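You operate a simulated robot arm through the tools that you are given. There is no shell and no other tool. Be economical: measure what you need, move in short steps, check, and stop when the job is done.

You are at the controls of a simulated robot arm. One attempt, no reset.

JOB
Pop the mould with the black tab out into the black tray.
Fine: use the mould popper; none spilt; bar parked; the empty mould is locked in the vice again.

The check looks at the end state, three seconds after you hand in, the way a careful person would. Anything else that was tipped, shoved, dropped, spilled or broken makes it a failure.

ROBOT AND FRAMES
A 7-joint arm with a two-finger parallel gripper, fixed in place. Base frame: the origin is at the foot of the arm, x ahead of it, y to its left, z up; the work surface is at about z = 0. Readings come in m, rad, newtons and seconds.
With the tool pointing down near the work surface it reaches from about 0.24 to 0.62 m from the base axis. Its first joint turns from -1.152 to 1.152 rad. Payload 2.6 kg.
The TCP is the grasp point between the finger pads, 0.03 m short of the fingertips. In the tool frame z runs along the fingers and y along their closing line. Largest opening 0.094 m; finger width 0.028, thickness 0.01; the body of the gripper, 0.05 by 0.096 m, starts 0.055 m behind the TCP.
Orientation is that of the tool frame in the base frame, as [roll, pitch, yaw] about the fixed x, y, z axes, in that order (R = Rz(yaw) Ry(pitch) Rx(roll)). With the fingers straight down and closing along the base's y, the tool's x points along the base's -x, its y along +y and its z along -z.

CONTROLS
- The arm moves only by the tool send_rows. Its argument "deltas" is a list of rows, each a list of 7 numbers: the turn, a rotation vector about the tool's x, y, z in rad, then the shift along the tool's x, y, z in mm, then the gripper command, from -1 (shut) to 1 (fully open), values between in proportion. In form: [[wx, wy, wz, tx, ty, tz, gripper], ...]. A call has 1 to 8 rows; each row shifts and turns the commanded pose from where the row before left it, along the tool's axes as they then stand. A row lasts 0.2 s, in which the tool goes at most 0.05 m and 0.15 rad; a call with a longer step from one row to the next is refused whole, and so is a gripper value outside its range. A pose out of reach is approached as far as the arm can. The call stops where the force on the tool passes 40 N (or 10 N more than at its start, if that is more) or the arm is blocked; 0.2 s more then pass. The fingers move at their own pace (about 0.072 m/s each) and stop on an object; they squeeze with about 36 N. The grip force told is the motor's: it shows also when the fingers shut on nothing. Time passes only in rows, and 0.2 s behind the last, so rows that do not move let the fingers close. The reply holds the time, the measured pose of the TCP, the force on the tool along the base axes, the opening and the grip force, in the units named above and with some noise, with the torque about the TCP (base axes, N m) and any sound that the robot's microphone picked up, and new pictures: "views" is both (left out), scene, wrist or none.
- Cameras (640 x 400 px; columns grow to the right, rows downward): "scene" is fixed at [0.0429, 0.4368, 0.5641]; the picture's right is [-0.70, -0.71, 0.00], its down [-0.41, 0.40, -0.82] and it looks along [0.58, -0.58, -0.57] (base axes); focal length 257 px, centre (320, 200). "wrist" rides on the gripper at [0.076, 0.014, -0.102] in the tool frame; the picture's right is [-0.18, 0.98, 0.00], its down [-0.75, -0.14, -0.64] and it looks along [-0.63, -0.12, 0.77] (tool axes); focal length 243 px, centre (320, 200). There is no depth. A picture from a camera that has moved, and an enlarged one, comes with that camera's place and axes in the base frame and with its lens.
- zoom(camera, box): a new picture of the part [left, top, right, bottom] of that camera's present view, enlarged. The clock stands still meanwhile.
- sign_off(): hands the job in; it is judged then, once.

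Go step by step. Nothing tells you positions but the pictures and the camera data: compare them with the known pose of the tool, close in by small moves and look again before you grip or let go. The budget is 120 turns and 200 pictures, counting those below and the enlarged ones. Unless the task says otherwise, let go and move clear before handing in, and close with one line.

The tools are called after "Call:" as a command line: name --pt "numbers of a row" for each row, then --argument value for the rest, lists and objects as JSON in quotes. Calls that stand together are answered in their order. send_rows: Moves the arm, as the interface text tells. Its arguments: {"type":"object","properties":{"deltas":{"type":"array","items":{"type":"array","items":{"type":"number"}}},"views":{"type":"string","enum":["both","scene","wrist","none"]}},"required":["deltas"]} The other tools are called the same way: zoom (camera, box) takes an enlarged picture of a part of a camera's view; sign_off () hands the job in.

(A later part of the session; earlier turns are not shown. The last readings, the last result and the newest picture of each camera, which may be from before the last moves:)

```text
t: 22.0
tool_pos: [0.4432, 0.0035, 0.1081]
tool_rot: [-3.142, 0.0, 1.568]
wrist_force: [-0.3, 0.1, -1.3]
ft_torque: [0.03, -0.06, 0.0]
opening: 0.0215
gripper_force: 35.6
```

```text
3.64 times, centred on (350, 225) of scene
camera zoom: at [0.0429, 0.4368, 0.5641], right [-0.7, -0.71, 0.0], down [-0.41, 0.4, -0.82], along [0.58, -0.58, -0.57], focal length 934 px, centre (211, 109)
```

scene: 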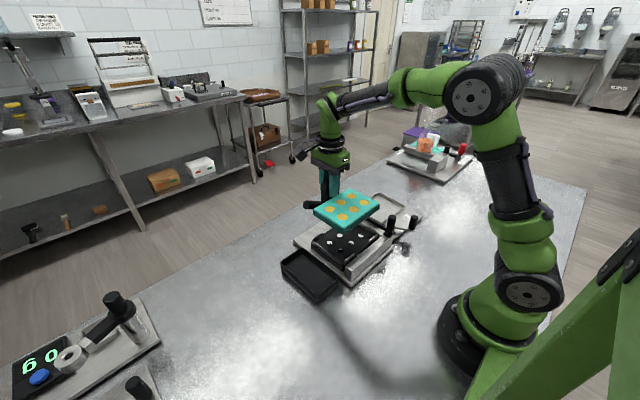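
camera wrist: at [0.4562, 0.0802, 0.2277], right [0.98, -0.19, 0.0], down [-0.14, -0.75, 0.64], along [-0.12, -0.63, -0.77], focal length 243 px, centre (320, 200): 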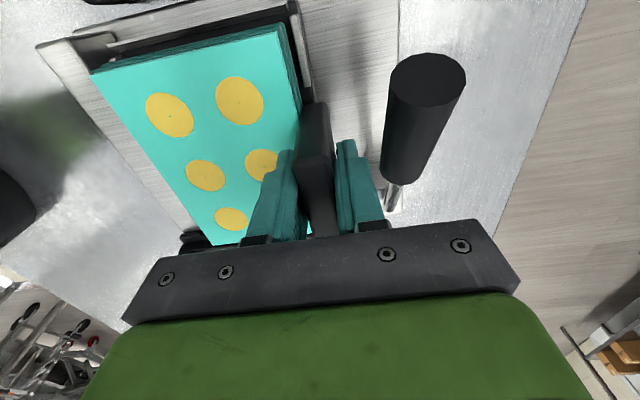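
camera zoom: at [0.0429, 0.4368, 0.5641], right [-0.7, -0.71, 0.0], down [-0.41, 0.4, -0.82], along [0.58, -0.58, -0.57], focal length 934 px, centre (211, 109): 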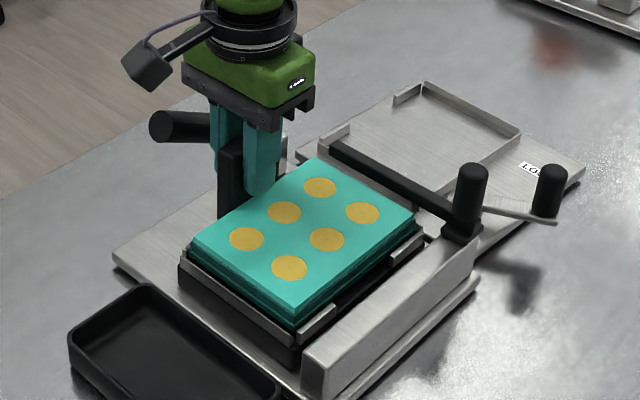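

Call:
send_rows --pt "0 0 0 0 0 3 -1" --pt "0 0 0 0 0 2 -1" --pt "0 0 0 0 0 2 -1" --views "none"

Call:
zoom --camera "scene" --box '[310, 190, 400, 270]'

```text
t: 22.8
tool_pos: [0.4435, 0.0049, 0.1012]
tool_rot: [3.139, 0.0, 1.57]
wrist_force: [-3.2, 1.7, 13.7]
ft_torque: [-0.81, 0.22, -0.16]
opening: 0.0216
gripper_force: 36.5
```

```text
5.00 times, centred on (355, 230) of scene
camera zoom: at [0.0428, 0.4368, 0.5641], right [-0.7, -0.71, 0.0], down [-0.41, 0.4, -0.82], along [0.58, -0.58, -0.57], focal length 1284 px, centre (145, 50)
```

zoom: 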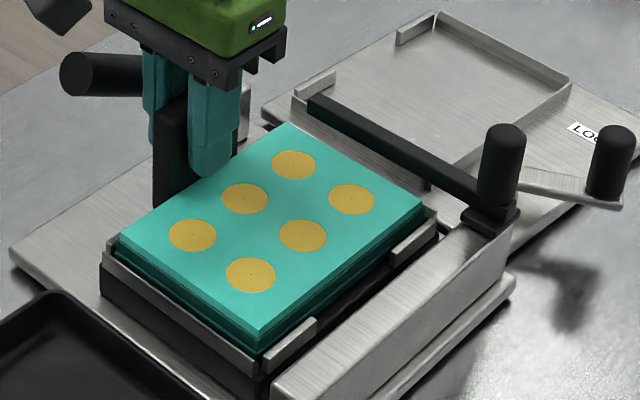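

Contact at TCP z=0.101 at the (+x,-y) corner, probably on the guide there. Raise slightly, shift a bit to -x/+y, retry.

Call:
send_rows --pt "0 0 0 0 0 -4 -1" --pt "0 0 0 2 -1.5 0 -1" --pt "0 0 0 0 0 3 -1" --pt "0 0 0 0 0 2 -1" --pt "0 0 0 0 0 1 -1" --views "wrist"

Call:
zoom --camera "wrist" --box '[40, 0, 340, 200]'

```text
t: 24.0
tool_pos: [0.4431, 0.0062, 0.1012]
tool_rot: [3.138, -0.002, 1.569]
wrist_force: [-7.7, 0.3, 32.8]
ft_torque: [-0.03, 0.5, -0.15]
opening: 0.0222
gripper_force: 36.5
camera wrist: at [0.4563, 0.0823, 0.2037], right [0.98, -0.19, 0.01], down [-0.15, -0.75, 0.64], along [-0.12, -0.63, -0.77], focal length 243 px, centre (320, 200)
```

wrist: 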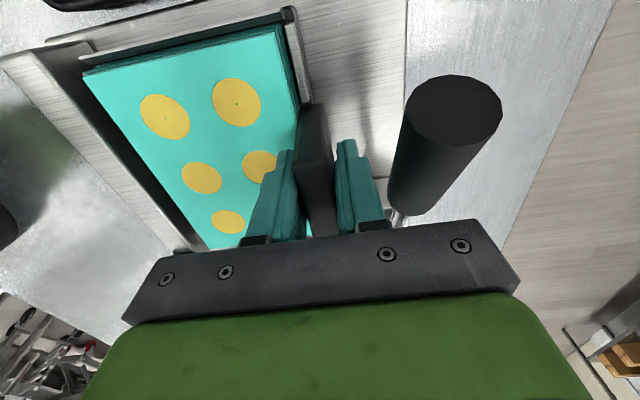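

```text
2.00 times, centred on (190, 100) of wrist
camera zoom: at [0.4563, 0.0823, 0.2037], right [0.98, -0.19, 0.01], down [-0.15, -0.75, 0.64], along [-0.12, -0.63, -0.77], focal length 485 px, centre (580, 400)
```

zoom: 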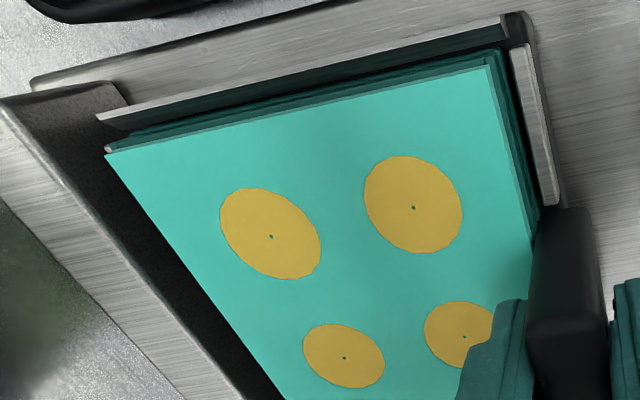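

Call:
zoom --camera "scene" --box '[335, 240, 375, 270]'

Call:
zoom --camera "scene" --box '[370, 215, 410, 245]'

Call:
zoom --camera "scene" --box '[305, 220, 345, 250]'

```text
13.33 times, centred on (355, 255) of scene
camera zoom: at [0.0427, 0.4368, 0.5641], right [-0.7, -0.71, 0.0], down [-0.41, 0.4, -0.82], along [0.58, -0.58, -0.57], focal length 3425 px, centre (-147, -533)
```

zoom: 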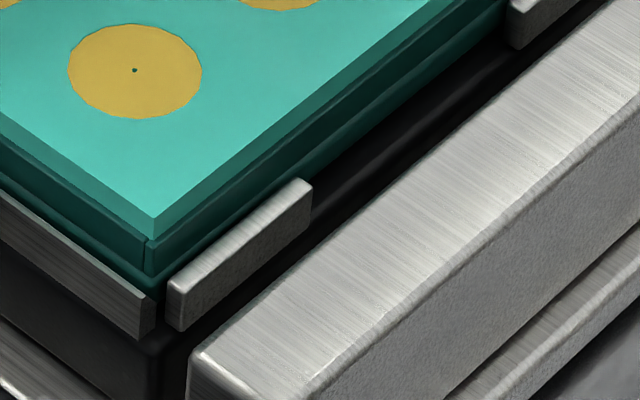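

```text
13.33 times, centred on (390, 230) of scene
camera zoom: at [0.0427, 0.4368, 0.5641], right [-0.7, -0.71, 0.0], down [-0.41, 0.4, -0.82], along [0.58, -0.58, -0.57], focal length 3425 px, centre (-613, -200)
```

zoom: 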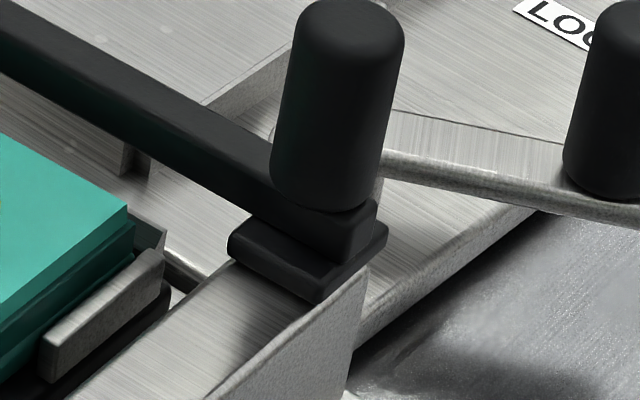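

```text
13.33 times, centred on (325, 235) of scene
camera zoom: at [0.0427, 0.4368, 0.5641], right [-0.7, -0.71, 0.0], down [-0.41, 0.4, -0.82], along [0.58, -0.58, -0.57], focal length 3425 px, centre (253, -267)
```

zoom: 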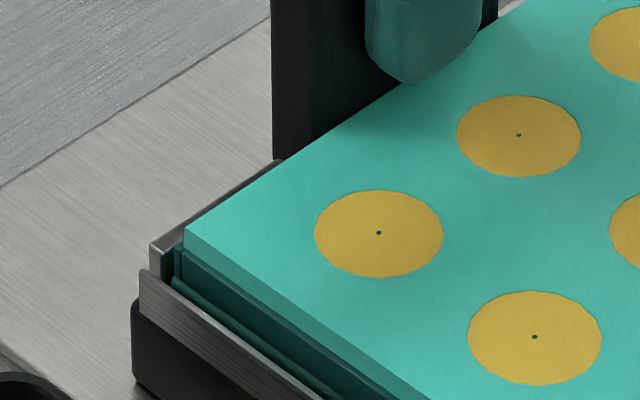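

The mould appears seated inside all guides. Unload, open partially, and rise clear.

Call:
send_rows --pt "0 0 0 0 0 -1.5 -1" --pt "0 0 0 0 0 0 0.0" --pt "0 0 0 0 0 0 0.0" --pt "0 0 0 0 0 -30 0.0" --pt "0 0 0 0 0 -40 0.0" --pt "0 0 0 0 0 -40 0.0" --pt "0 0 0 0 0 0 0" --views "both"

Call:
zoom --camera "scene" --box '[290, 180, 410, 280]'

Call:
zoom --camera "wrist" --box '[140, 0, 460, 200]'

```text
t: 25.6
tool_pos: [0.4414, 0.0071, 0.2108]
tool_rot: [3.141, 0.001, 1.569]
wrist_force: [0.2, 0.0, 0.4]
ft_torque: [0.03, 0.01, -0.01]
opening: 0.0471
gripper_force: 0.1
camera wrist: at [0.4558, 0.0821, 0.3131], right [0.98, -0.19, 0.0], down [-0.14, -0.75, 0.64], along [-0.12, -0.63, -0.77], focal length 243 px, centre (320, 200)
```

scene: 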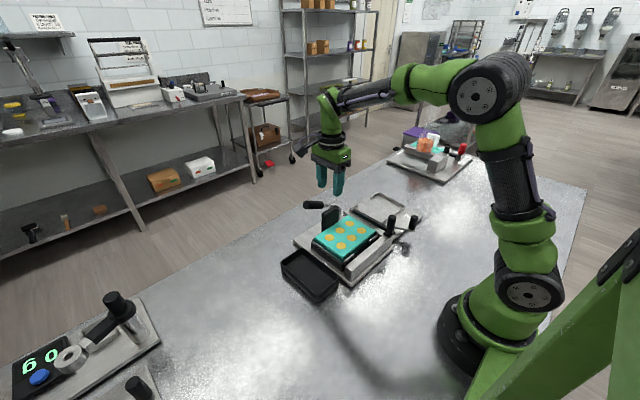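
wrist: 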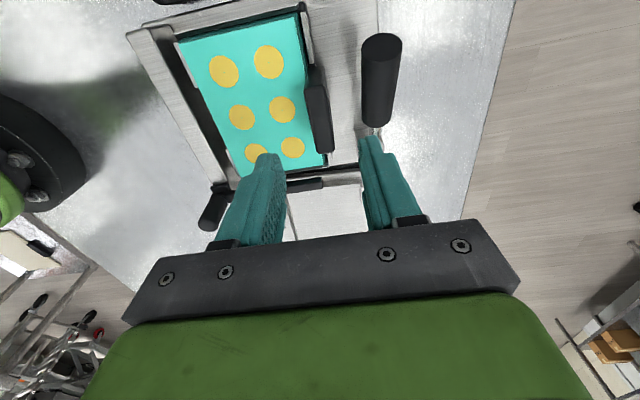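

```text
4.00 times, centred on (350, 230) of scene
camera zoom: at [0.0429, 0.4368, 0.5641], right [-0.7, -0.71, 0.0], down [-0.41, 0.4, -0.82], along [0.58, -0.58, -0.57], focal length 1028 px, centre (200, 80)
```

zoom: 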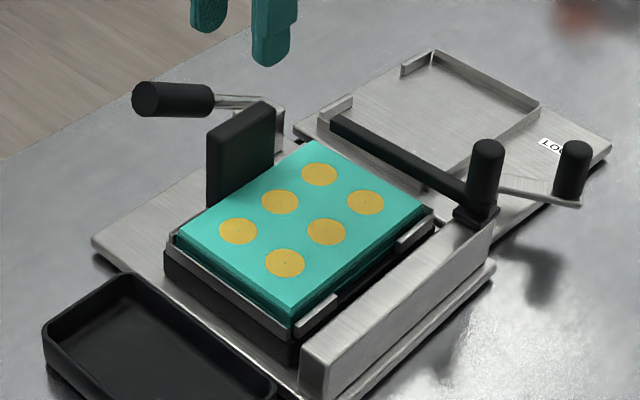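

```text
2.00 times, centred on (300, 100) of wrist
camera zoom: at [0.4558, 0.0821, 0.3131], right [0.98, -0.19, 0.0], down [-0.14, -0.75, 0.64], along [-0.12, -0.63, -0.77], focal length 485 px, centre (360, 400)
```

zoom: 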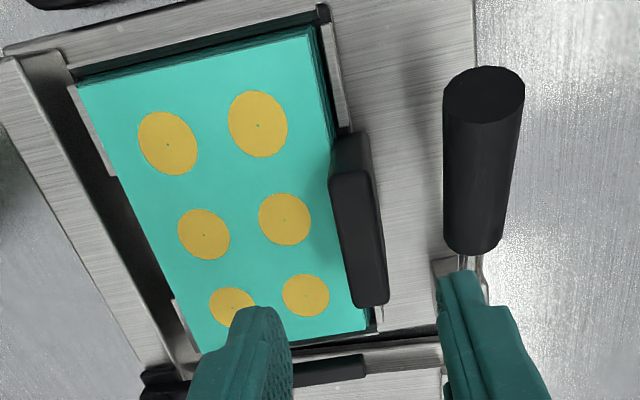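

Mould seated with all pieces. The lever rises ~25° from its post at x≈0.487, its end at (0.487,0.052,0.133), swinging in the y–z plane. I'll go grip its end to test the throw direction.

Call:
send_rows --pt "0 0 0 18 23 0 0" --pt "0 0 0 17 23 0 0" --pt "0 0 0 0 0 30 0" --pt "0 0 0 0 0 20 0" --pt "0 0 0 0 0 0 0" --views "wrist"

Call:
zoom --camera "scene" --box '[270, 150, 390, 250]'

```text
t: 26.8
tool_pos: [0.4884, 0.0421, 0.1615]
tool_rot: [-3.141, 0.0, 1.568]
wrist_force: [-0.5, -0.3, 0.3]
ft_torque: [-0.02, -0.04, -0.01]
opening: 0.0469
gripper_force: 0.1
camera wrist: at [0.5022, 0.1175, 0.2631], right [0.98, -0.19, 0.0], down [-0.14, -0.75, 0.64], along [-0.12, -0.63, -0.77], focal length 243 px, centre (320, 200)
```

wrist: 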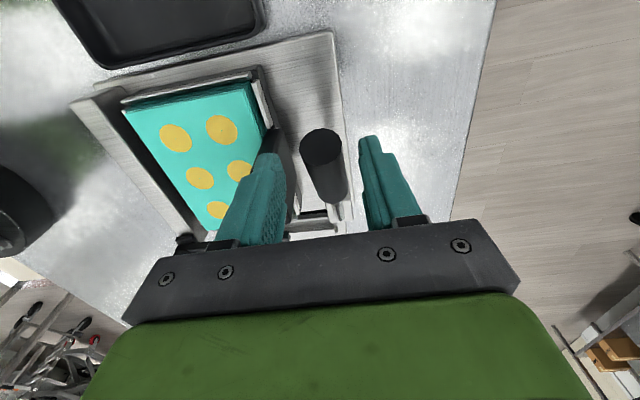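

```text
4.00 times, centred on (330, 200) of scene
camera zoom: at [0.0429, 0.4368, 0.5641], right [-0.7, -0.71, 0.0], down [-0.41, 0.4, -0.82], along [0.58, -0.58, -0.57], focal length 1028 px, centre (280, 200)
```

zoom: 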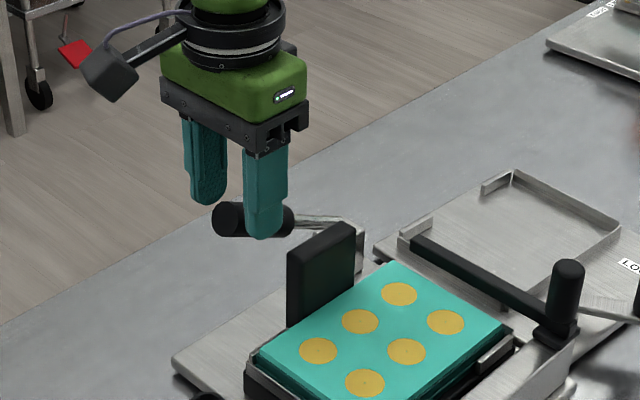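

Call:
send_rows --pt "0 0 0 0 0 17 0" --pt "0 0 0 0 0 16 0" --pt "0 0 0 0 0 0 -1" --pt "0 0 0 0 0 0 -1" --pt "0 0 0 0 0 0 -1" --views "wrist"

Call:
zoom --camera "scene" --box '[270, 150, 390, 250]'

```text
t: 28.0
tool_pos: [0.4901, 0.0418, 0.1288]
tool_rot: [3.137, 0.0, 1.572]
wrist_force: [24.1, 2.2, -0.2]
ft_torque: [-0.03, -0.08, 0.44]
opening: 0.0285
gripper_force: 36.6
camera wrist: at [0.5027, 0.1179, 0.2311], right [0.98, -0.18, 0.01], down [-0.14, -0.75, 0.64], along [-0.11, -0.63, -0.77], focal length 243 px, centre (320, 200)
```

wrist: 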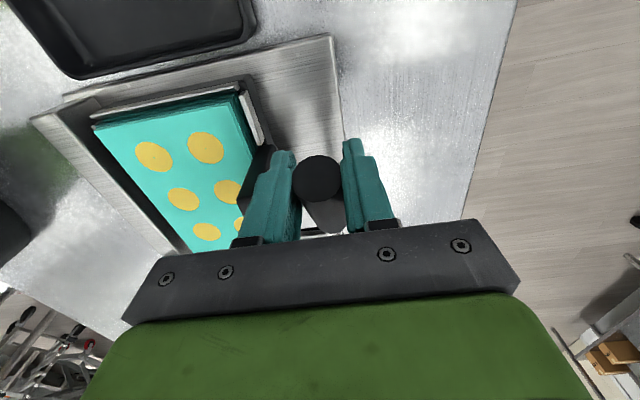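

```text
4.00 times, centred on (330, 200) of scene
camera zoom: at [0.043, 0.4368, 0.5641], right [-0.7, -0.71, 0.0], down [-0.41, 0.4, -0.82], along [0.58, -0.58, -0.57], focal length 1028 px, centre (280, 200)
```

zoom: 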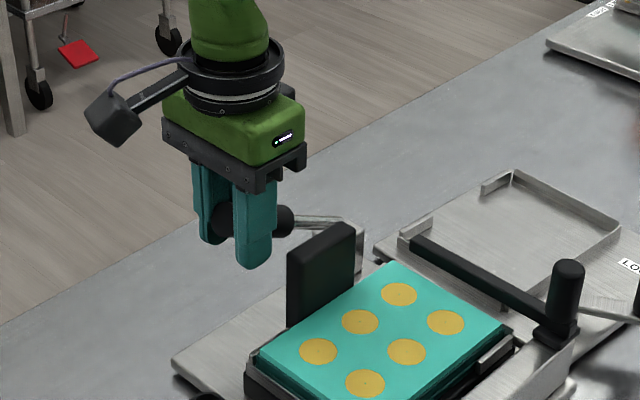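

Gripped. Easing the x-offset, then testing a small downward push.

Call:
send_rows --pt "0 0 0 0 2 0 -1" --pt "0 0 0 0 0 3 -1" --pt "0 0 0 0 0 3 -1" --pt "0 0 0 0 0 2 -1" --views "none"

```text
t: 29.0
tool_pos: [0.4906, 0.0435, 0.1202]
tool_rot: [3.141, -0.005, 1.57]
wrist_force: [0.9, 16.9, 17.0]
ft_torque: [-0.84, -0.05, -0.04]
opening: 0.0256
gripper_force: 36.3
```

The lever yields downward (~17 N). I'll follow its arc, rotating the tool with it.

Call:
send_rows --pt "0 -0.06 0 3.5 0 0 -1" --pt "0 -0.05 0 2.1 0 5.2 -1" --pt "0 -0.05 0 2.1 0 5.2 -1" --pt "0 -0.05 0 2.1 0 5.2 -1" --views "wrist"

Call:
zoom --camera "scene" --box '[280, 170, 400, 270]'

```text
t: 30.0
tool_pos: [0.4889, 0.0491, 0.1021]
tool_rot: [3.141, 0.209, 1.569]
wrist_force: [11.7, 9.4, -1.0]
ft_torque: [1.08, -0.04, 0.08]
opening: 0.0258
gripper_force: 36.4
camera wrist: at [0.5037, 0.1453, 0.1875], right [0.98, -0.18, 0.04], down [-0.14, -0.6, 0.78], along [-0.12, -0.78, -0.62], focal length 243 px, centre (320, 200)
```

wrist: 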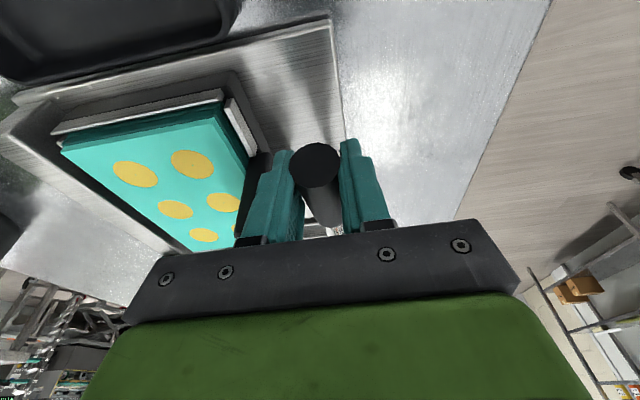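

```text
4.00 times, centred on (340, 220) of scene
camera zoom: at [0.043, 0.4368, 0.5641], right [-0.7, -0.71, 0.0], down [-0.41, 0.4, -0.82], along [0.58, -0.58, -0.57], focal length 1028 px, centre (240, 120)
```

zoom: 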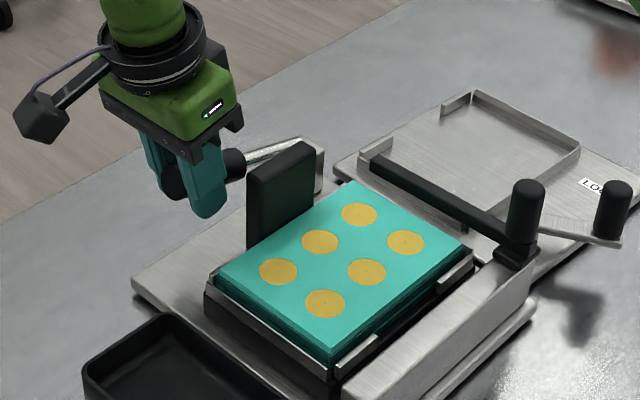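

Call:
send_rows --pt "0 -0.03 0 2.1 0 5.2 -1" --pt "0 -0.04 0 2.1 0 5.2 -1" --pt "0 -0.05 0 2.1 0 5.2 -1" --pt "0 -0.05 0 2.1 0 5.2 -1" --pt "0 -0.05 0 2.1 0 5.2 -1" --views "wrist"

Call:
zoom --camera "scene" --box '[280, 170, 400, 270]'

```text
t: 31.2
tool_pos: [0.4891, 0.0543, 0.0737]
tool_rot: [-3.141, 0.424, 1.573]
wrist_force: [4.5, 24.3, 2.0]
ft_torque: [0.21, -0.15, -0.15]
opening: 0.0253
gripper_force: 36.2
camera wrist: at [0.5034, 0.1663, 0.1361], right [0.98, -0.17, 0.08], down [-0.14, -0.42, 0.9], along [-0.12, -0.89, -0.44], focal length 243 px, centre (320, 200)
```

wrist: 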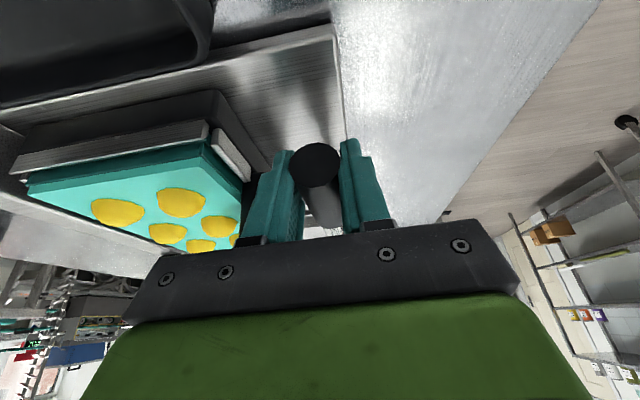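

```text
4.00 times, centred on (340, 220) of scene
camera zoom: at [0.0429, 0.4368, 0.5641], right [-0.7, -0.71, 0.0], down [-0.41, 0.4, -0.82], along [0.58, -0.58, -0.57], focal length 1028 px, centre (240, 120)
```

zoom: 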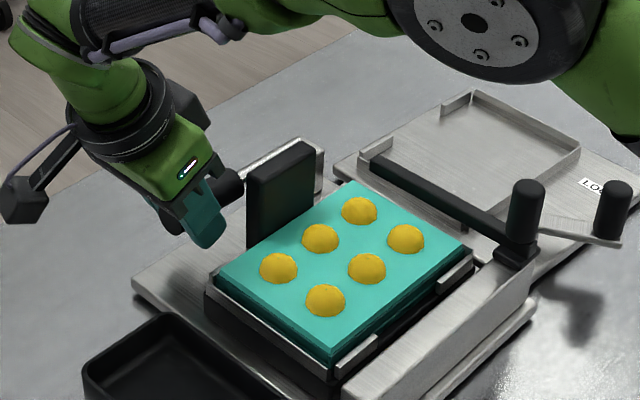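

It works – the pieces are rising as domes. Continue down, with a correction in +y.

Call:
send_rows --pt "0 0 0 2.7 0 -1.2 -1" --pt "0 -0.05 0 2.3 0 5 -1" --pt "0 -0.05 0 2.3 0 5 -1" --views "wrist"

Call:
zoom --camera "scene" --box '[280, 170, 400, 270]'

```text
t: 32.0
tool_pos: [0.4898, 0.0546, 0.0649]
tool_rot: [-3.142, 0.528, 1.568]
wrist_force: [3.8, 12.3, 4.3]
ft_torque: [1.04, 0.0, 0.17]
opening: 0.026
gripper_force: 36.1
camera wrist: at [0.5039, 0.1723, 0.1145], right [0.98, -0.16, 0.09], down [-0.14, -0.33, 0.93], along [-0.12, -0.93, -0.34], focal length 243 px, centre (320, 200)
```

wrist: 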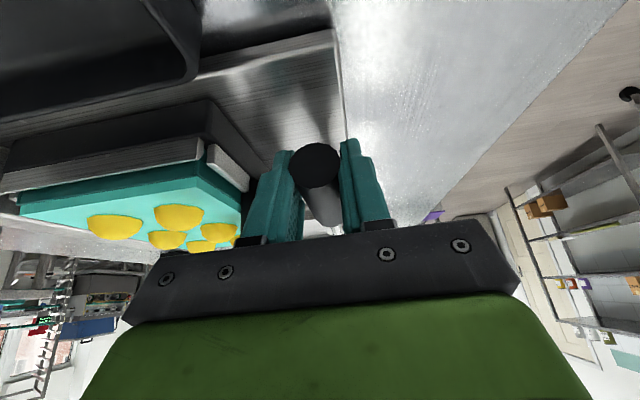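

```text
4.00 times, centred on (340, 220) of scene
camera zoom: at [0.0429, 0.4368, 0.5641], right [-0.7, -0.71, 0.0], down [-0.41, 0.4, -0.82], along [0.58, -0.58, -0.57], focal length 1028 px, centre (240, 120)
```

zoom: 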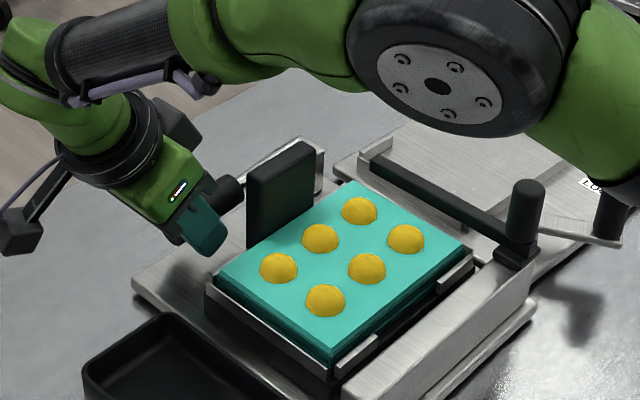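

Call:
send_rows --pt "0 0.03 0 2.5 0 4.3 -1" --pt "0 0 0 2.5 0 4.3 -1" --pt "0 0 0 2.0 0 4.3 -1" --views "wrist"

Call:
zoom --camera "scene" --box '[280, 170, 400, 270]'

```text
t: 32.4
tool_pos: [0.4895, 0.0548, 0.0638]
tool_rot: [3.14, 0.506, 1.565]
wrist_force: [-5.8, 0.0, 8.1]
ft_torque: [0.71, 0.15, 0.17]
opening: 0.0258
gripper_force: 36.0
stopped in row 2: the force on the tool passed its limit at 47 N (the readings are from after the stop); the commanded pose is now the measured one
camera wrist: at [0.5041, 0.171, 0.1162], right [0.98, -0.17, 0.09], down [-0.14, -0.35, 0.93], along [-0.12, -0.92, -0.36], focal length 243 px, centre (320, 200)
```

wrist: 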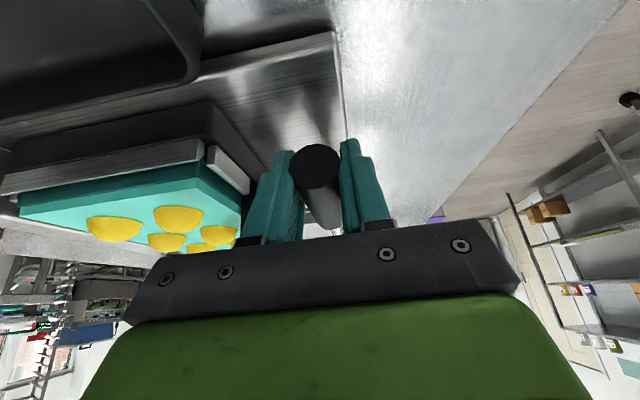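

```text
4.00 times, centred on (340, 220) of scene
camera zoom: at [0.0429, 0.4368, 0.5641], right [-0.7, -0.71, 0.0], down [-0.41, 0.4, -0.82], along [0.58, -0.58, -0.57], focal length 1028 px, centre (240, 120)
```

zoom: 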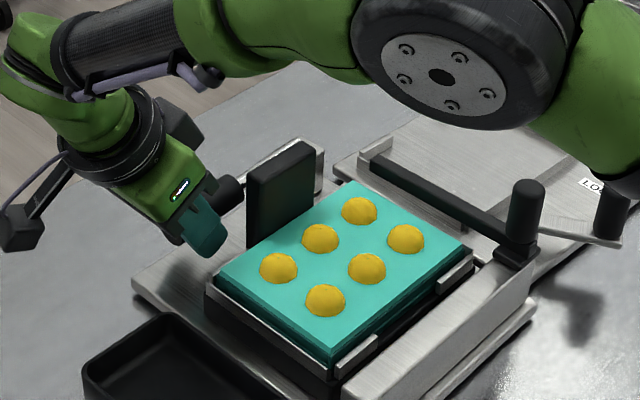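

The lever has hit its stop. Zoom to check whether the pieces are fully out, then release and back off.

Call:
zoom --camera "scene" --box '[330, 210, 390, 250]'

Call:
send_rows --pt "0 0 0 0 0 0 0" --pt "0 0 0 0 0 0 0" --pt "0 0 0 0 0 -30 0" --pt "0 0.1 0 0 0 -40 0" --pt "0 0.13 0 0 0 -30 0" --pt "0 0.13 0 0 0 -30 0" --pt "0 0.14 0 0 0 0 0" --views "both"

Call:
zoom --camera "scene" --box '[280, 170, 400, 270]'

```text
10.00 times, centred on (360, 230) of scene
camera zoom: at [0.0429, 0.4368, 0.5641], right [-0.7, -0.71, 0.0], down [-0.41, 0.4, -0.82], along [0.58, -0.58, -0.57], focal length 2569 px, centre (-80, -100)
```

zoom: 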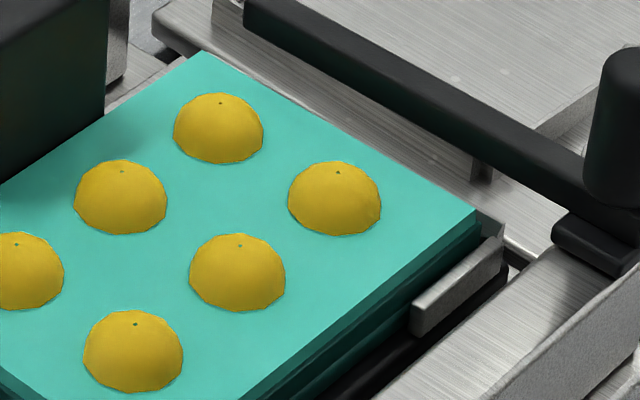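

```text
t: 34.0
tool_pos: [0.4897, 0.1103, 0.1808]
tool_rot: [3.14, 0.006, 1.567]
wrist_force: [1.2, 0.4, 0.4]
ft_torque: [0.03, 0.01, 0.01]
opening: 0.0471
gripper_force: 0.1
camera wrist: at [0.5037, 0.1859, 0.2833], right [0.98, -0.19, 0.0], down [-0.15, -0.75, 0.65], along [-0.12, -0.63, -0.76], focal length 243 px, centre (320, 200)
```

scene: 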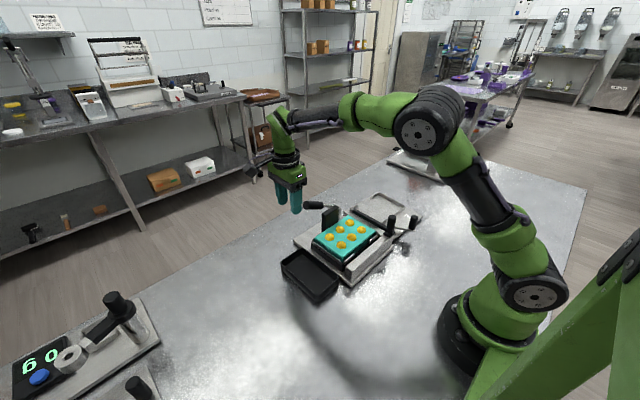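
wrist: 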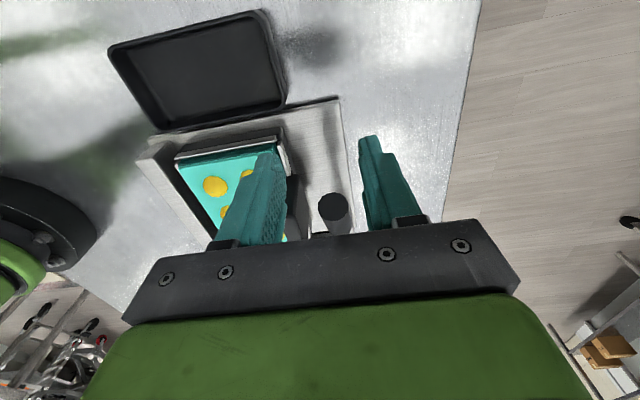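

```text
4.00 times, centred on (340, 220) of scene
camera zoom: at [0.0429, 0.4368, 0.5641], right [-0.7, -0.71, 0.0], down [-0.41, 0.4, -0.82], along [0.58, -0.58, -0.57], focal length 1028 px, centre (240, 120)
```

zoom: 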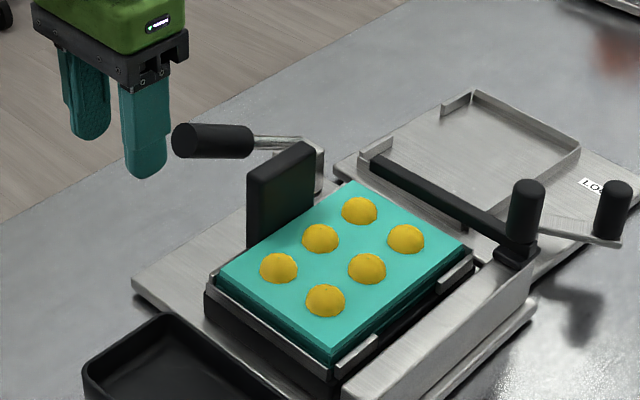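

The lever springs back up and the pieces stay popped. Next the bar: its knob is near (0.298,-0.09), top z≈0.107. Moving above to look.

Call:
send_rows --pt "0 0 0 0 0 -35 0.3" --pt "0 0 0 -30 -30 0 0.3" --pt "0 0 0 -30 -32 0 0.3" --pt "0 0 0 -30 -32 0 0.3" --pt "0 0 0 -35 -32 0 0.3" --pt "0 0 0 -35 -32 0 0.3" --pt "0 0 0 -35 -32 0 0.3" --pt "0 0 0 0 0 0 0.3" --views "wrist"

Call:
zoom --camera "wrist" --box '[200, 0, 520, 200]'

Call:
zoom --camera "scene" --box '[290, 150, 440, 270]'

```text
t: 35.8
tool_pos: [0.2976, -0.085, 0.2171]
tool_rot: [3.139, 0.006, 1.567]
wrist_force: [0.1, 0.5, 0.1]
ft_torque: [0.02, 0.03, -0.02]
opening: 0.0611
gripper_force: 0.1
camera wrist: at [0.3128, -0.0087, 0.3183], right [0.98, -0.19, 0.0], down [-0.15, -0.75, 0.65], along [-0.12, -0.64, -0.76], focal length 243 px, centre (320, 200)
```

wrist: 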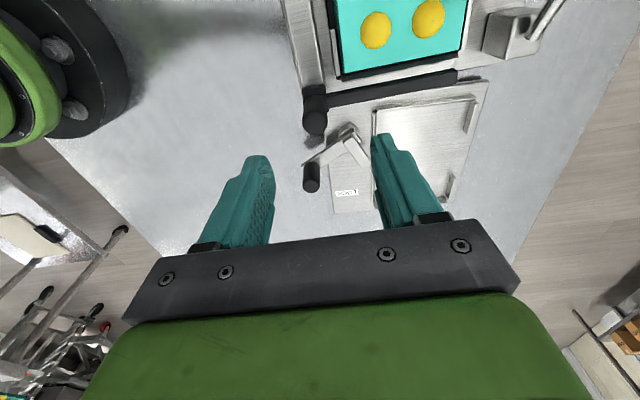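

```text
2.00 times, centred on (360, 100) of wrist
camera zoom: at [0.3128, -0.0087, 0.3183], right [0.98, -0.19, 0.0], down [-0.15, -0.75, 0.65], along [-0.12, -0.64, -0.76], focal length 485 px, centre (240, 400)
```

zoom: 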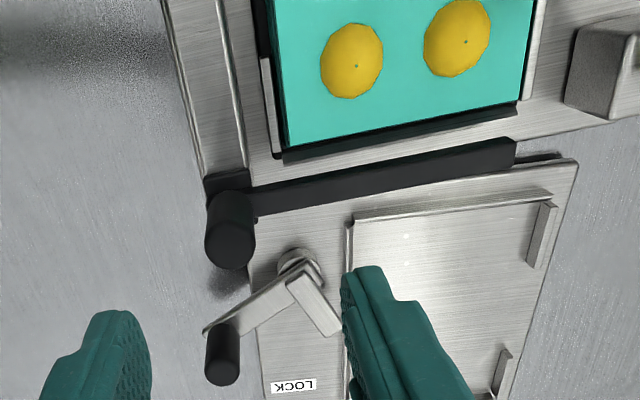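

```text
3.33 times, centred on (365, 210) of scene
camera zoom: at [0.0429, 0.4368, 0.5641], right [-0.7, -0.71, 0.0], down [-0.41, 0.4, -0.82], along [0.58, -0.58, -0.57], focal length 856 px, centre (170, 167)
```

zoom: 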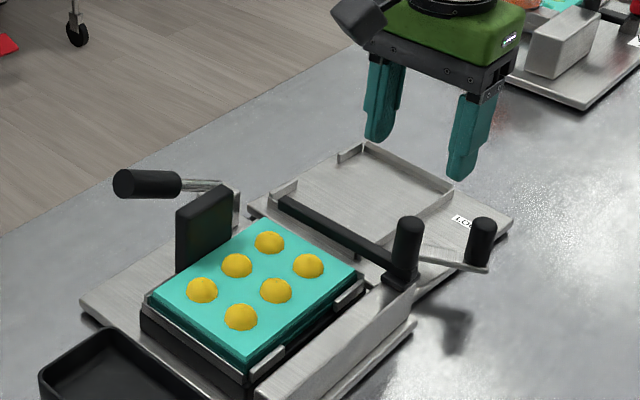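

Knob at about (0.294,-0.093). Descend onto it and grip.

Call:
send_rows --pt "0 -0.006 0 -8 -3.5 40 0.3" --pt "0 0 0 0 0 40 0.3" --pt "0 0 0 0 0 20 0.3" --pt "0 0 0 0 0 12 0.3" --pt "0 0 0 0 0 0 0.3" --views "wrist"

Call:
zoom --camera "scene" --box '[330, 160, 440, 250]'

```text
t: 36.9
tool_pos: [0.2985, -0.0952, 0.1076]
tool_rot: [3.13, 0.013, 1.565]
wrist_force: [-7.0, 2.2, 12.4]
ft_torque: [0.15, -0.19, 0.12]
opening: 0.0573
gripper_force: 0.0
stopped in row 5: the force on the tool passed its limit at 44 N (the readings are from after the stop); the commanded pose is now the measured one
camera wrist: at [0.3112, -0.0172, 0.2094], right [0.98, -0.19, 0.01], down [-0.15, -0.74, 0.65], along [-0.11, -0.64, -0.76], focal length 243 px, centre (320, 200)
```

wrist: 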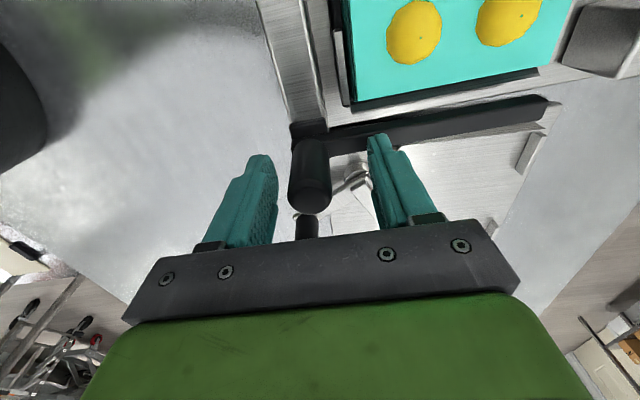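

```text
4.44 times, centred on (385, 205) of scene
camera zoom: at [0.0429, 0.4368, 0.5641], right [-0.7, -0.71, 0.0], down [-0.41, 0.4, -0.82], along [0.58, -0.58, -0.57], focal length 1142 px, centre (31, 178)
```

zoom: 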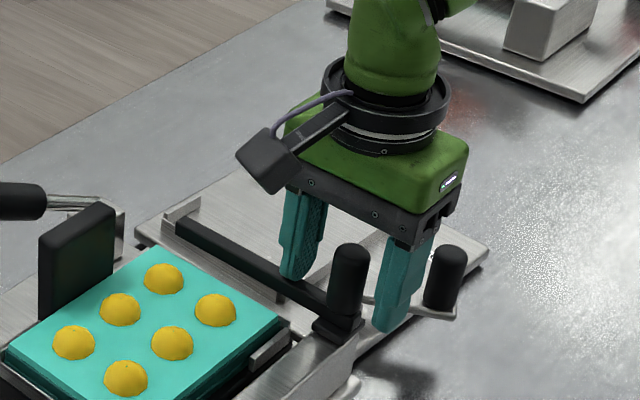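

The inner finger just touched the bar top; raise 6 mm, shift 4 mm to -x, and grip.

Call:
send_rows --pt "0 0 0 0 0 -6 0.25" --pt "0 -0.012 0 0 -4 0 0.25" --pt "0 0 0 0 0 0 -1" --pt "0 0 0 0 0 0 -1" --pt "0 0 0 0 0 0 -1" --pt "0 0 0 0 0 0 -1" --views "wrist"

Call:
zoom --camera "scene" --box '[330, 160, 440, 250]'

```text
t: 38.3
tool_pos: [0.2939, -0.0937, 0.1134]
tool_rot: [3.13, 0.024, 1.564]
wrist_force: [-1.5, 3.0, 1.6]
ft_torque: [-0.05, 0.46, 0.03]
opening: 0.0221
gripper_force: 35.4
camera wrist: at [0.3069, -0.0157, 0.2139], right [0.98, -0.19, 0.02], down [-0.15, -0.74, 0.66], along [-0.11, -0.65, -0.75], focal length 243 px, centre (320, 200)
```

wrist: 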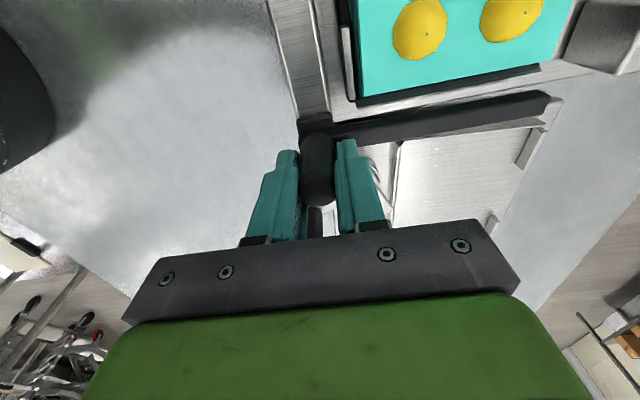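

```text
4.44 times, centred on (385, 205) of scene
camera zoom: at [0.0429, 0.4368, 0.5641], right [-0.7, -0.71, 0.0], down [-0.41, 0.4, -0.82], along [0.58, -0.58, -0.57], focal length 1142 px, centre (31, 178)
```

zoom: 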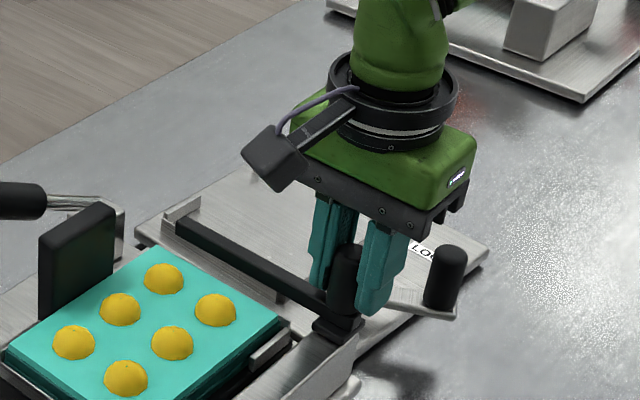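

Gripped. Slide the bar slowly toward +y.

Call:
send_rows --pt "0 0 0 5 0 0 -1" --pt "0 0 0 7 0 0 -1" --pt "0 0 0 7 0 0 -1" --pt "0 0 0 7 0 0 -1" --pt "0 0 0 7 0 0 -1" --views "wrist"

Call:
zoom --camera "scene" --box '[280, 170, 420, 290]'

```text
t: 39.5
tool_pos: [0.294, -0.0603, 0.1127]
tool_rot: [3.132, 0.026, 1.563]
wrist_force: [-17.8, -0.8, 29.0]
ft_torque: [0.09, 0.87, 0.11]
opening: 0.0218
gripper_force: 35.9
camera wrist: at [0.3072, 0.0173, 0.2132], right [0.98, -0.19, 0.01], down [-0.15, -0.74, 0.66], along [-0.11, -0.65, -0.75], focal length 243 px, centre (320, 200)
```

wrist: 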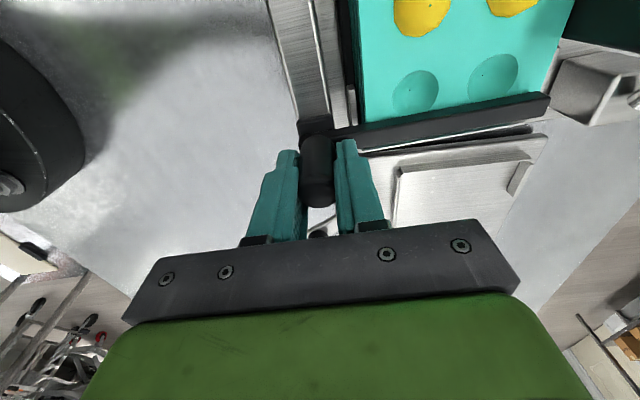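

```text
3.33 times, centred on (350, 230) of scene
camera zoom: at [0.0428, 0.4368, 0.5641], right [-0.7, -0.71, 0.0], down [-0.41, 0.4, -0.82], along [0.58, -0.58, -0.57], focal length 856 px, centre (220, 100)
```

zoom: 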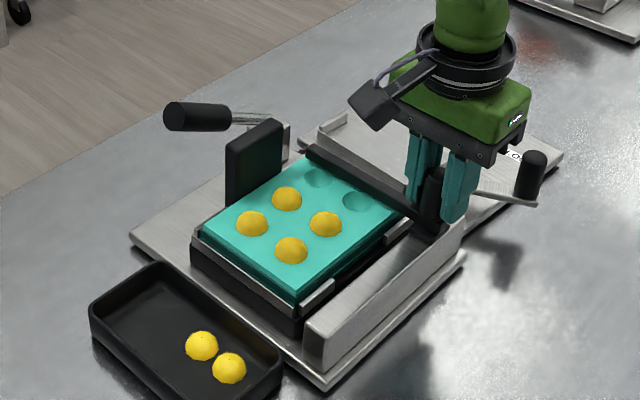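

Excellent – two pieces already dropped in the tray. Relieve a little upward force and continue.

Call:
send_rows --pt "0 0 0 3 -1 -1.5 -1" --pt "0 0 0 7 0 0 -1" --pt "0 0 0 7 0 0 -1" --pt "0 0 0 7 0 0 -1" --pt "0 0 0 7 0 0 -1" --views "none"

Call:
zoom --camera "scene" --box '[280, 170, 420, 290]'

```text
t: 40.7
tool_pos: [0.2946, -0.03, 0.1124]
tool_rot: [3.129, 0.027, 1.568]
wrist_force: [13.0, 0.4, -0.2]
ft_torque: [-0.58, 0.82, -0.08]
opening: 0.0218
gripper_force: 36.0
```

```text
3.33 times, centred on (350, 230) of scene
camera zoom: at [0.043, 0.4368, 0.5641], right [-0.7, -0.71, 0.0], down [-0.41, 0.4, -0.82], along [0.58, -0.58, -0.57], focal length 856 px, centre (220, 100)
```

zoom: 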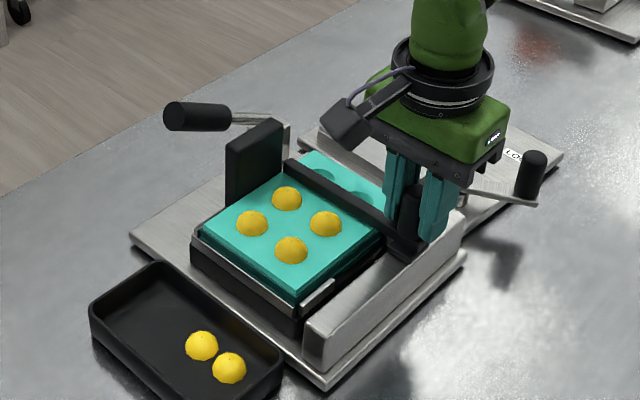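

Call:
send_rows --pt "0 0 0 5 0.5 0 -1" --pt "0 0 0 7 0 0 -1" --pt "0 0 0 7 0 0 -1" --pt "0 0 0 7 0 0 -1" --pt "0 0 0 7 0 0 -1" --views "none"

Call:
zoom --camera "scene" --box '[280, 170, 420, 290]'

```text
t: 41.9
tool_pos: [0.2943, 0.0035, 0.1122]
tool_rot: [3.132, 0.024, 1.563]
wrist_force: [-12.2, -1.7, 19.7]
ft_torque: [-0.51, 0.83, 0.13]
opening: 0.0215
gripper_force: 35.6
```

```text
3.33 times, centred on (350, 230) of scene
camera zoom: at [0.0428, 0.4368, 0.5641], right [-0.7, -0.71, 0.0], down [-0.41, 0.4, -0.82], along [0.58, -0.58, -0.57], focal length 856 px, centre (220, 100)
```

zoom: 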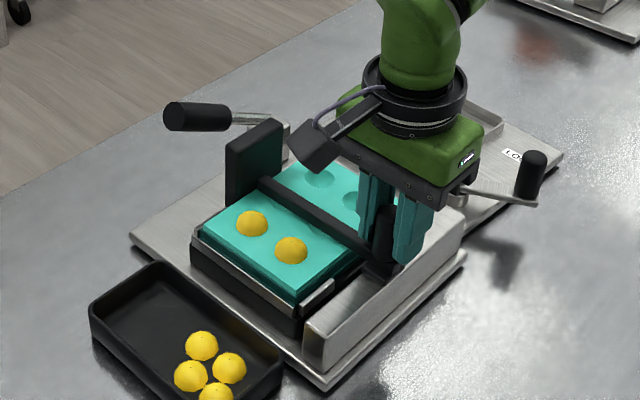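

Four are in the tray. Continuing.

Call:
send_rows --pt "0 0 0 5 0 -0.5 -1" --pt "0 0 0 7 0 0 -1" --pt "0 0 0 7 0 0 -1" --pt "0 0 0 7 0 0 -1" --pt "0 0 0 7 0 0 -1" --pt "0 0 0 7 0 0 -1" --views "none"

Call:
zoom --camera "scene" --box '[260, 170, 420, 310]'

```text
t: 43.3
tool_pos: [0.2937, 0.0435, 0.1123]
tool_rot: [3.133, 0.026, 1.564]
wrist_force: [-17.5, -0.8, 31.1]
ft_torque: [0.13, 1.09, 0.01]
opening: 0.0218
gripper_force: 36.0
```

```text
2.86 times, centred on (340, 240) of scene
camera zoom: at [0.0428, 0.4368, 0.5641], right [-0.7, -0.71, 0.0], down [-0.41, 0.4, -0.82], along [0.58, -0.58, -0.57], focal length 734 px, centre (263, 86)
```

zoom: 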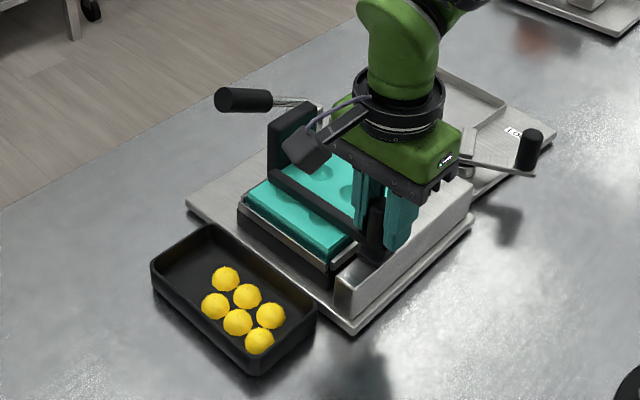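

All six pieces are in the tray. Returning the bar to its parked place.

Call:
send_rows --pt "0 0 0 -5 -0.5 -1 -1" --pt "0 0 0 -20 0 0 -1" --pt "0 0 0 -20 0 0 -1" --pt "0 0 0 -20 0 0 -1" --pt "0 0 0 -20 0 0 -1" --pt "0 0 0 -20 0 0 -1" --pt "0 0 0 -20 0 0 -1" --pt "0 0 0 -11 0 0 -1" --views "none"

Call:
zoom --camera "scene" --box '[290, 190, 410, 290]'

```text
t: 45.1
tool_pos: [0.2931, -0.0932, 0.1167]
tool_rot: [3.131, 0.024, 1.566]
wrist_force: [-1.1, 0.0, 0.1]
ft_torque: [-0.75, 0.88, 0.06]
opening: 0.0217
gripper_force: 36.6
```

```text
4.00 times, centred on (350, 240) of scene
camera zoom: at [0.043, 0.4368, 0.5641], right [-0.7, -0.71, 0.0], down [-0.41, 0.4, -0.82], along [0.58, -0.58, -0.57], focal length 1028 px, centre (200, 40)
```

zoom: 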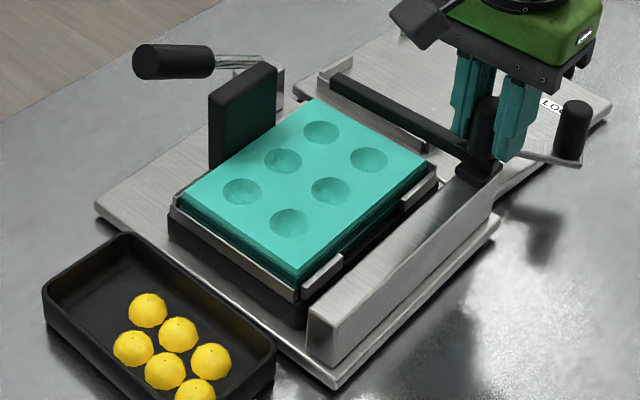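

Bar is back to the parked end. Release and rise, then compare positions.

Call:
send_rows --pt "0 0 0 0 0 0 0.1" --pt "0 0 0 0 0 0 0.1" --pt "0.01 -0.024 0 0 0 -40 0.1" --pt "0 0 0 0 0 -40 0.1" --pt "0 0 0 20 30 -20 0.1" --pt "0 0 0 30 40 0 0.1" --pt "0 0 0 30 40 0 0.1" --pt "0 0 0 0 0 0 0.1" --views "none"

Call:
zoom --camera "scene" --box '[290, 190, 410, 290]'

Call:
zoom --camera "scene" --box '[340, 170, 430, 240]'

```text
t: 46.9
tool_pos: [0.4026, -0.0085, 0.2113]
tool_rot: [3.139, 0.049, 1.565]
wrist_force: [0.4, 0.3, -0.1]
ft_torque: [0.03, -0.04, -0.01]
opening: 0.0515
gripper_force: 0.1
```

```text
4.00 times, centred on (350, 240) of scene
camera zoom: at [0.0429, 0.4368, 0.5641], right [-0.7, -0.71, 0.0], down [-0.41, 0.4, -0.82], along [0.58, -0.58, -0.57], focal length 1028 px, centre (200, 40)
```

zoom: 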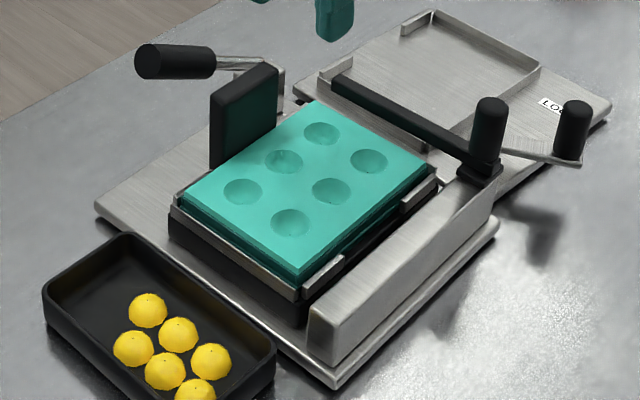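

```text
5.71 times, centred on (385, 205) of scene
camera zoom: at [0.0429, 0.4368, 0.5641], right [-0.7, -0.71, 0.0], down [-0.41, 0.4, -0.82], along [0.58, -0.58, -0.57], focal length 1468 px, centre (-51, 171)
```

zoom: 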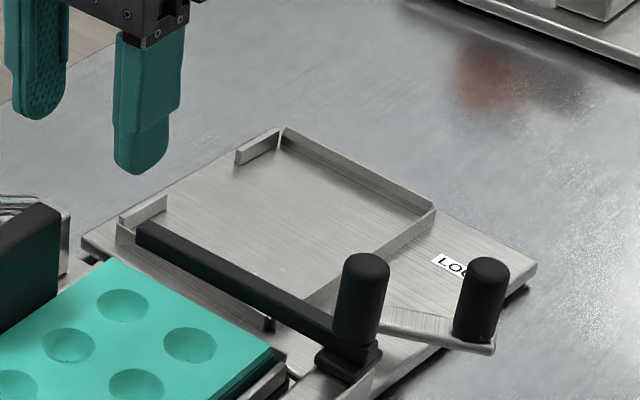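

Empty mould, six pieces in tray, bar parked. The vice is rotated about -5° still; I'll correct that when locking. Now level the tool and position over the tab.

Call:
send_rows --pt "0 0.049 0 14 38 0 -0.23" --pt "0 0 0 0 0 30 -0.23" --pt "0 0 0 0 0 10 -0.23" --pt "0 0 0 0 0 0 -0.23" --views "wrist"

Call:
zoom --camera "wrist" --box '[160, 20, 400, 220]'

```text
t: 47.9
tool_pos: [0.4403, 0.0046, 0.1716]
tool_rot: [3.139, 0.001, 1.566]
wrist_force: [-0.1, 0.0, -0.5]
ft_torque: [-0.01, 0.02, 0.0]
opening: 0.0361
gripper_force: 0.0
camera wrist: at [0.4551, 0.0805, 0.2734], right [0.98, -0.19, 0.0], down [-0.15, -0.75, 0.64], along [-0.12, -0.63, -0.77], focal length 243 px, centre (320, 200)
```

wrist: 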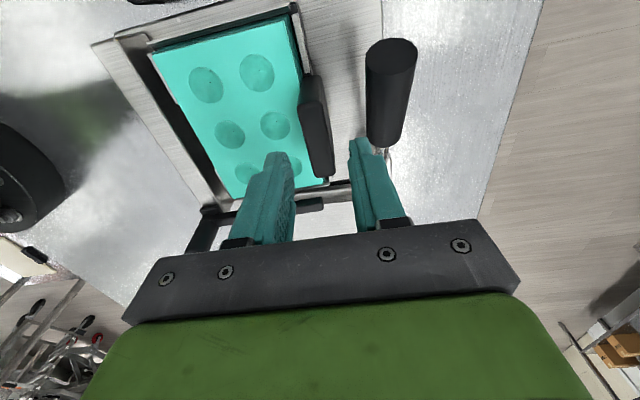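

```text
2.00 times, centred on (280, 120) of wrist
camera zoom: at [0.4551, 0.0805, 0.2734], right [0.98, -0.19, 0.0], down [-0.15, -0.75, 0.64], along [-0.12, -0.63, -0.77], focal length 485 px, centre (400, 360)
```

zoom: 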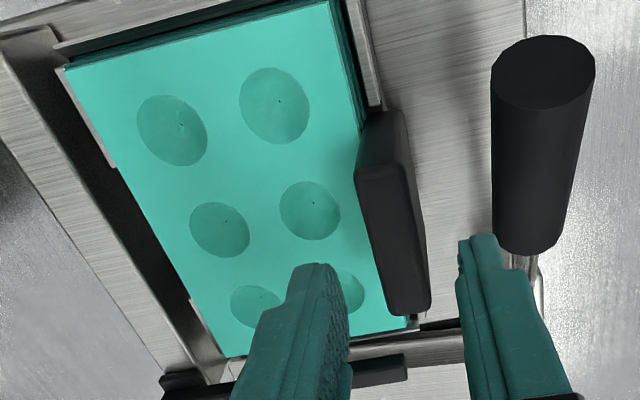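

Call:
send_rows --pt "0 0 0 0 -1 30 -0.23" --pt "0 0 0 0 0 25 -0.23" --pt "0 0 0 0 0 14 -0.23" --pt "0 0 0 0 0 0 -1" --pt "0 0 0 0 0 0 -1" --pt "0 0 0 0 0 0 -1" --views "wrist"

```text
t: 49.3
tool_pos: [0.4394, 0.0053, 0.1031]
tool_rot: [3.14, 0.0, 1.565]
wrist_force: [-1.7, -2.3, -0.4]
ft_torque: [-0.15, -0.02, 0.4]
opening: 0.0216
gripper_force: 36.5
camera wrist: at [0.454, 0.0799, 0.2048], right [0.98, -0.19, 0.0], down [-0.15, -0.75, 0.64], along [-0.12, -0.63, -0.77], focal length 243 px, centre (320, 200)
```

wrist: 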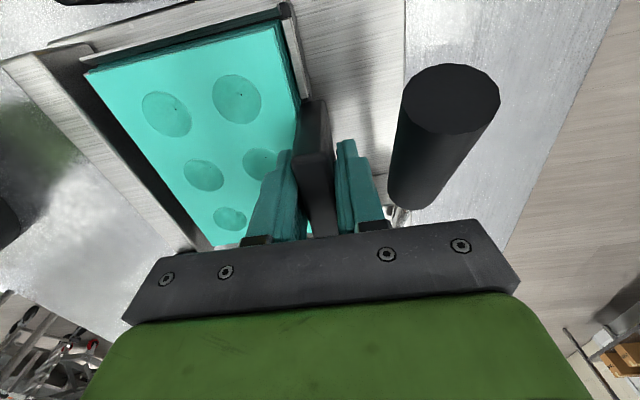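

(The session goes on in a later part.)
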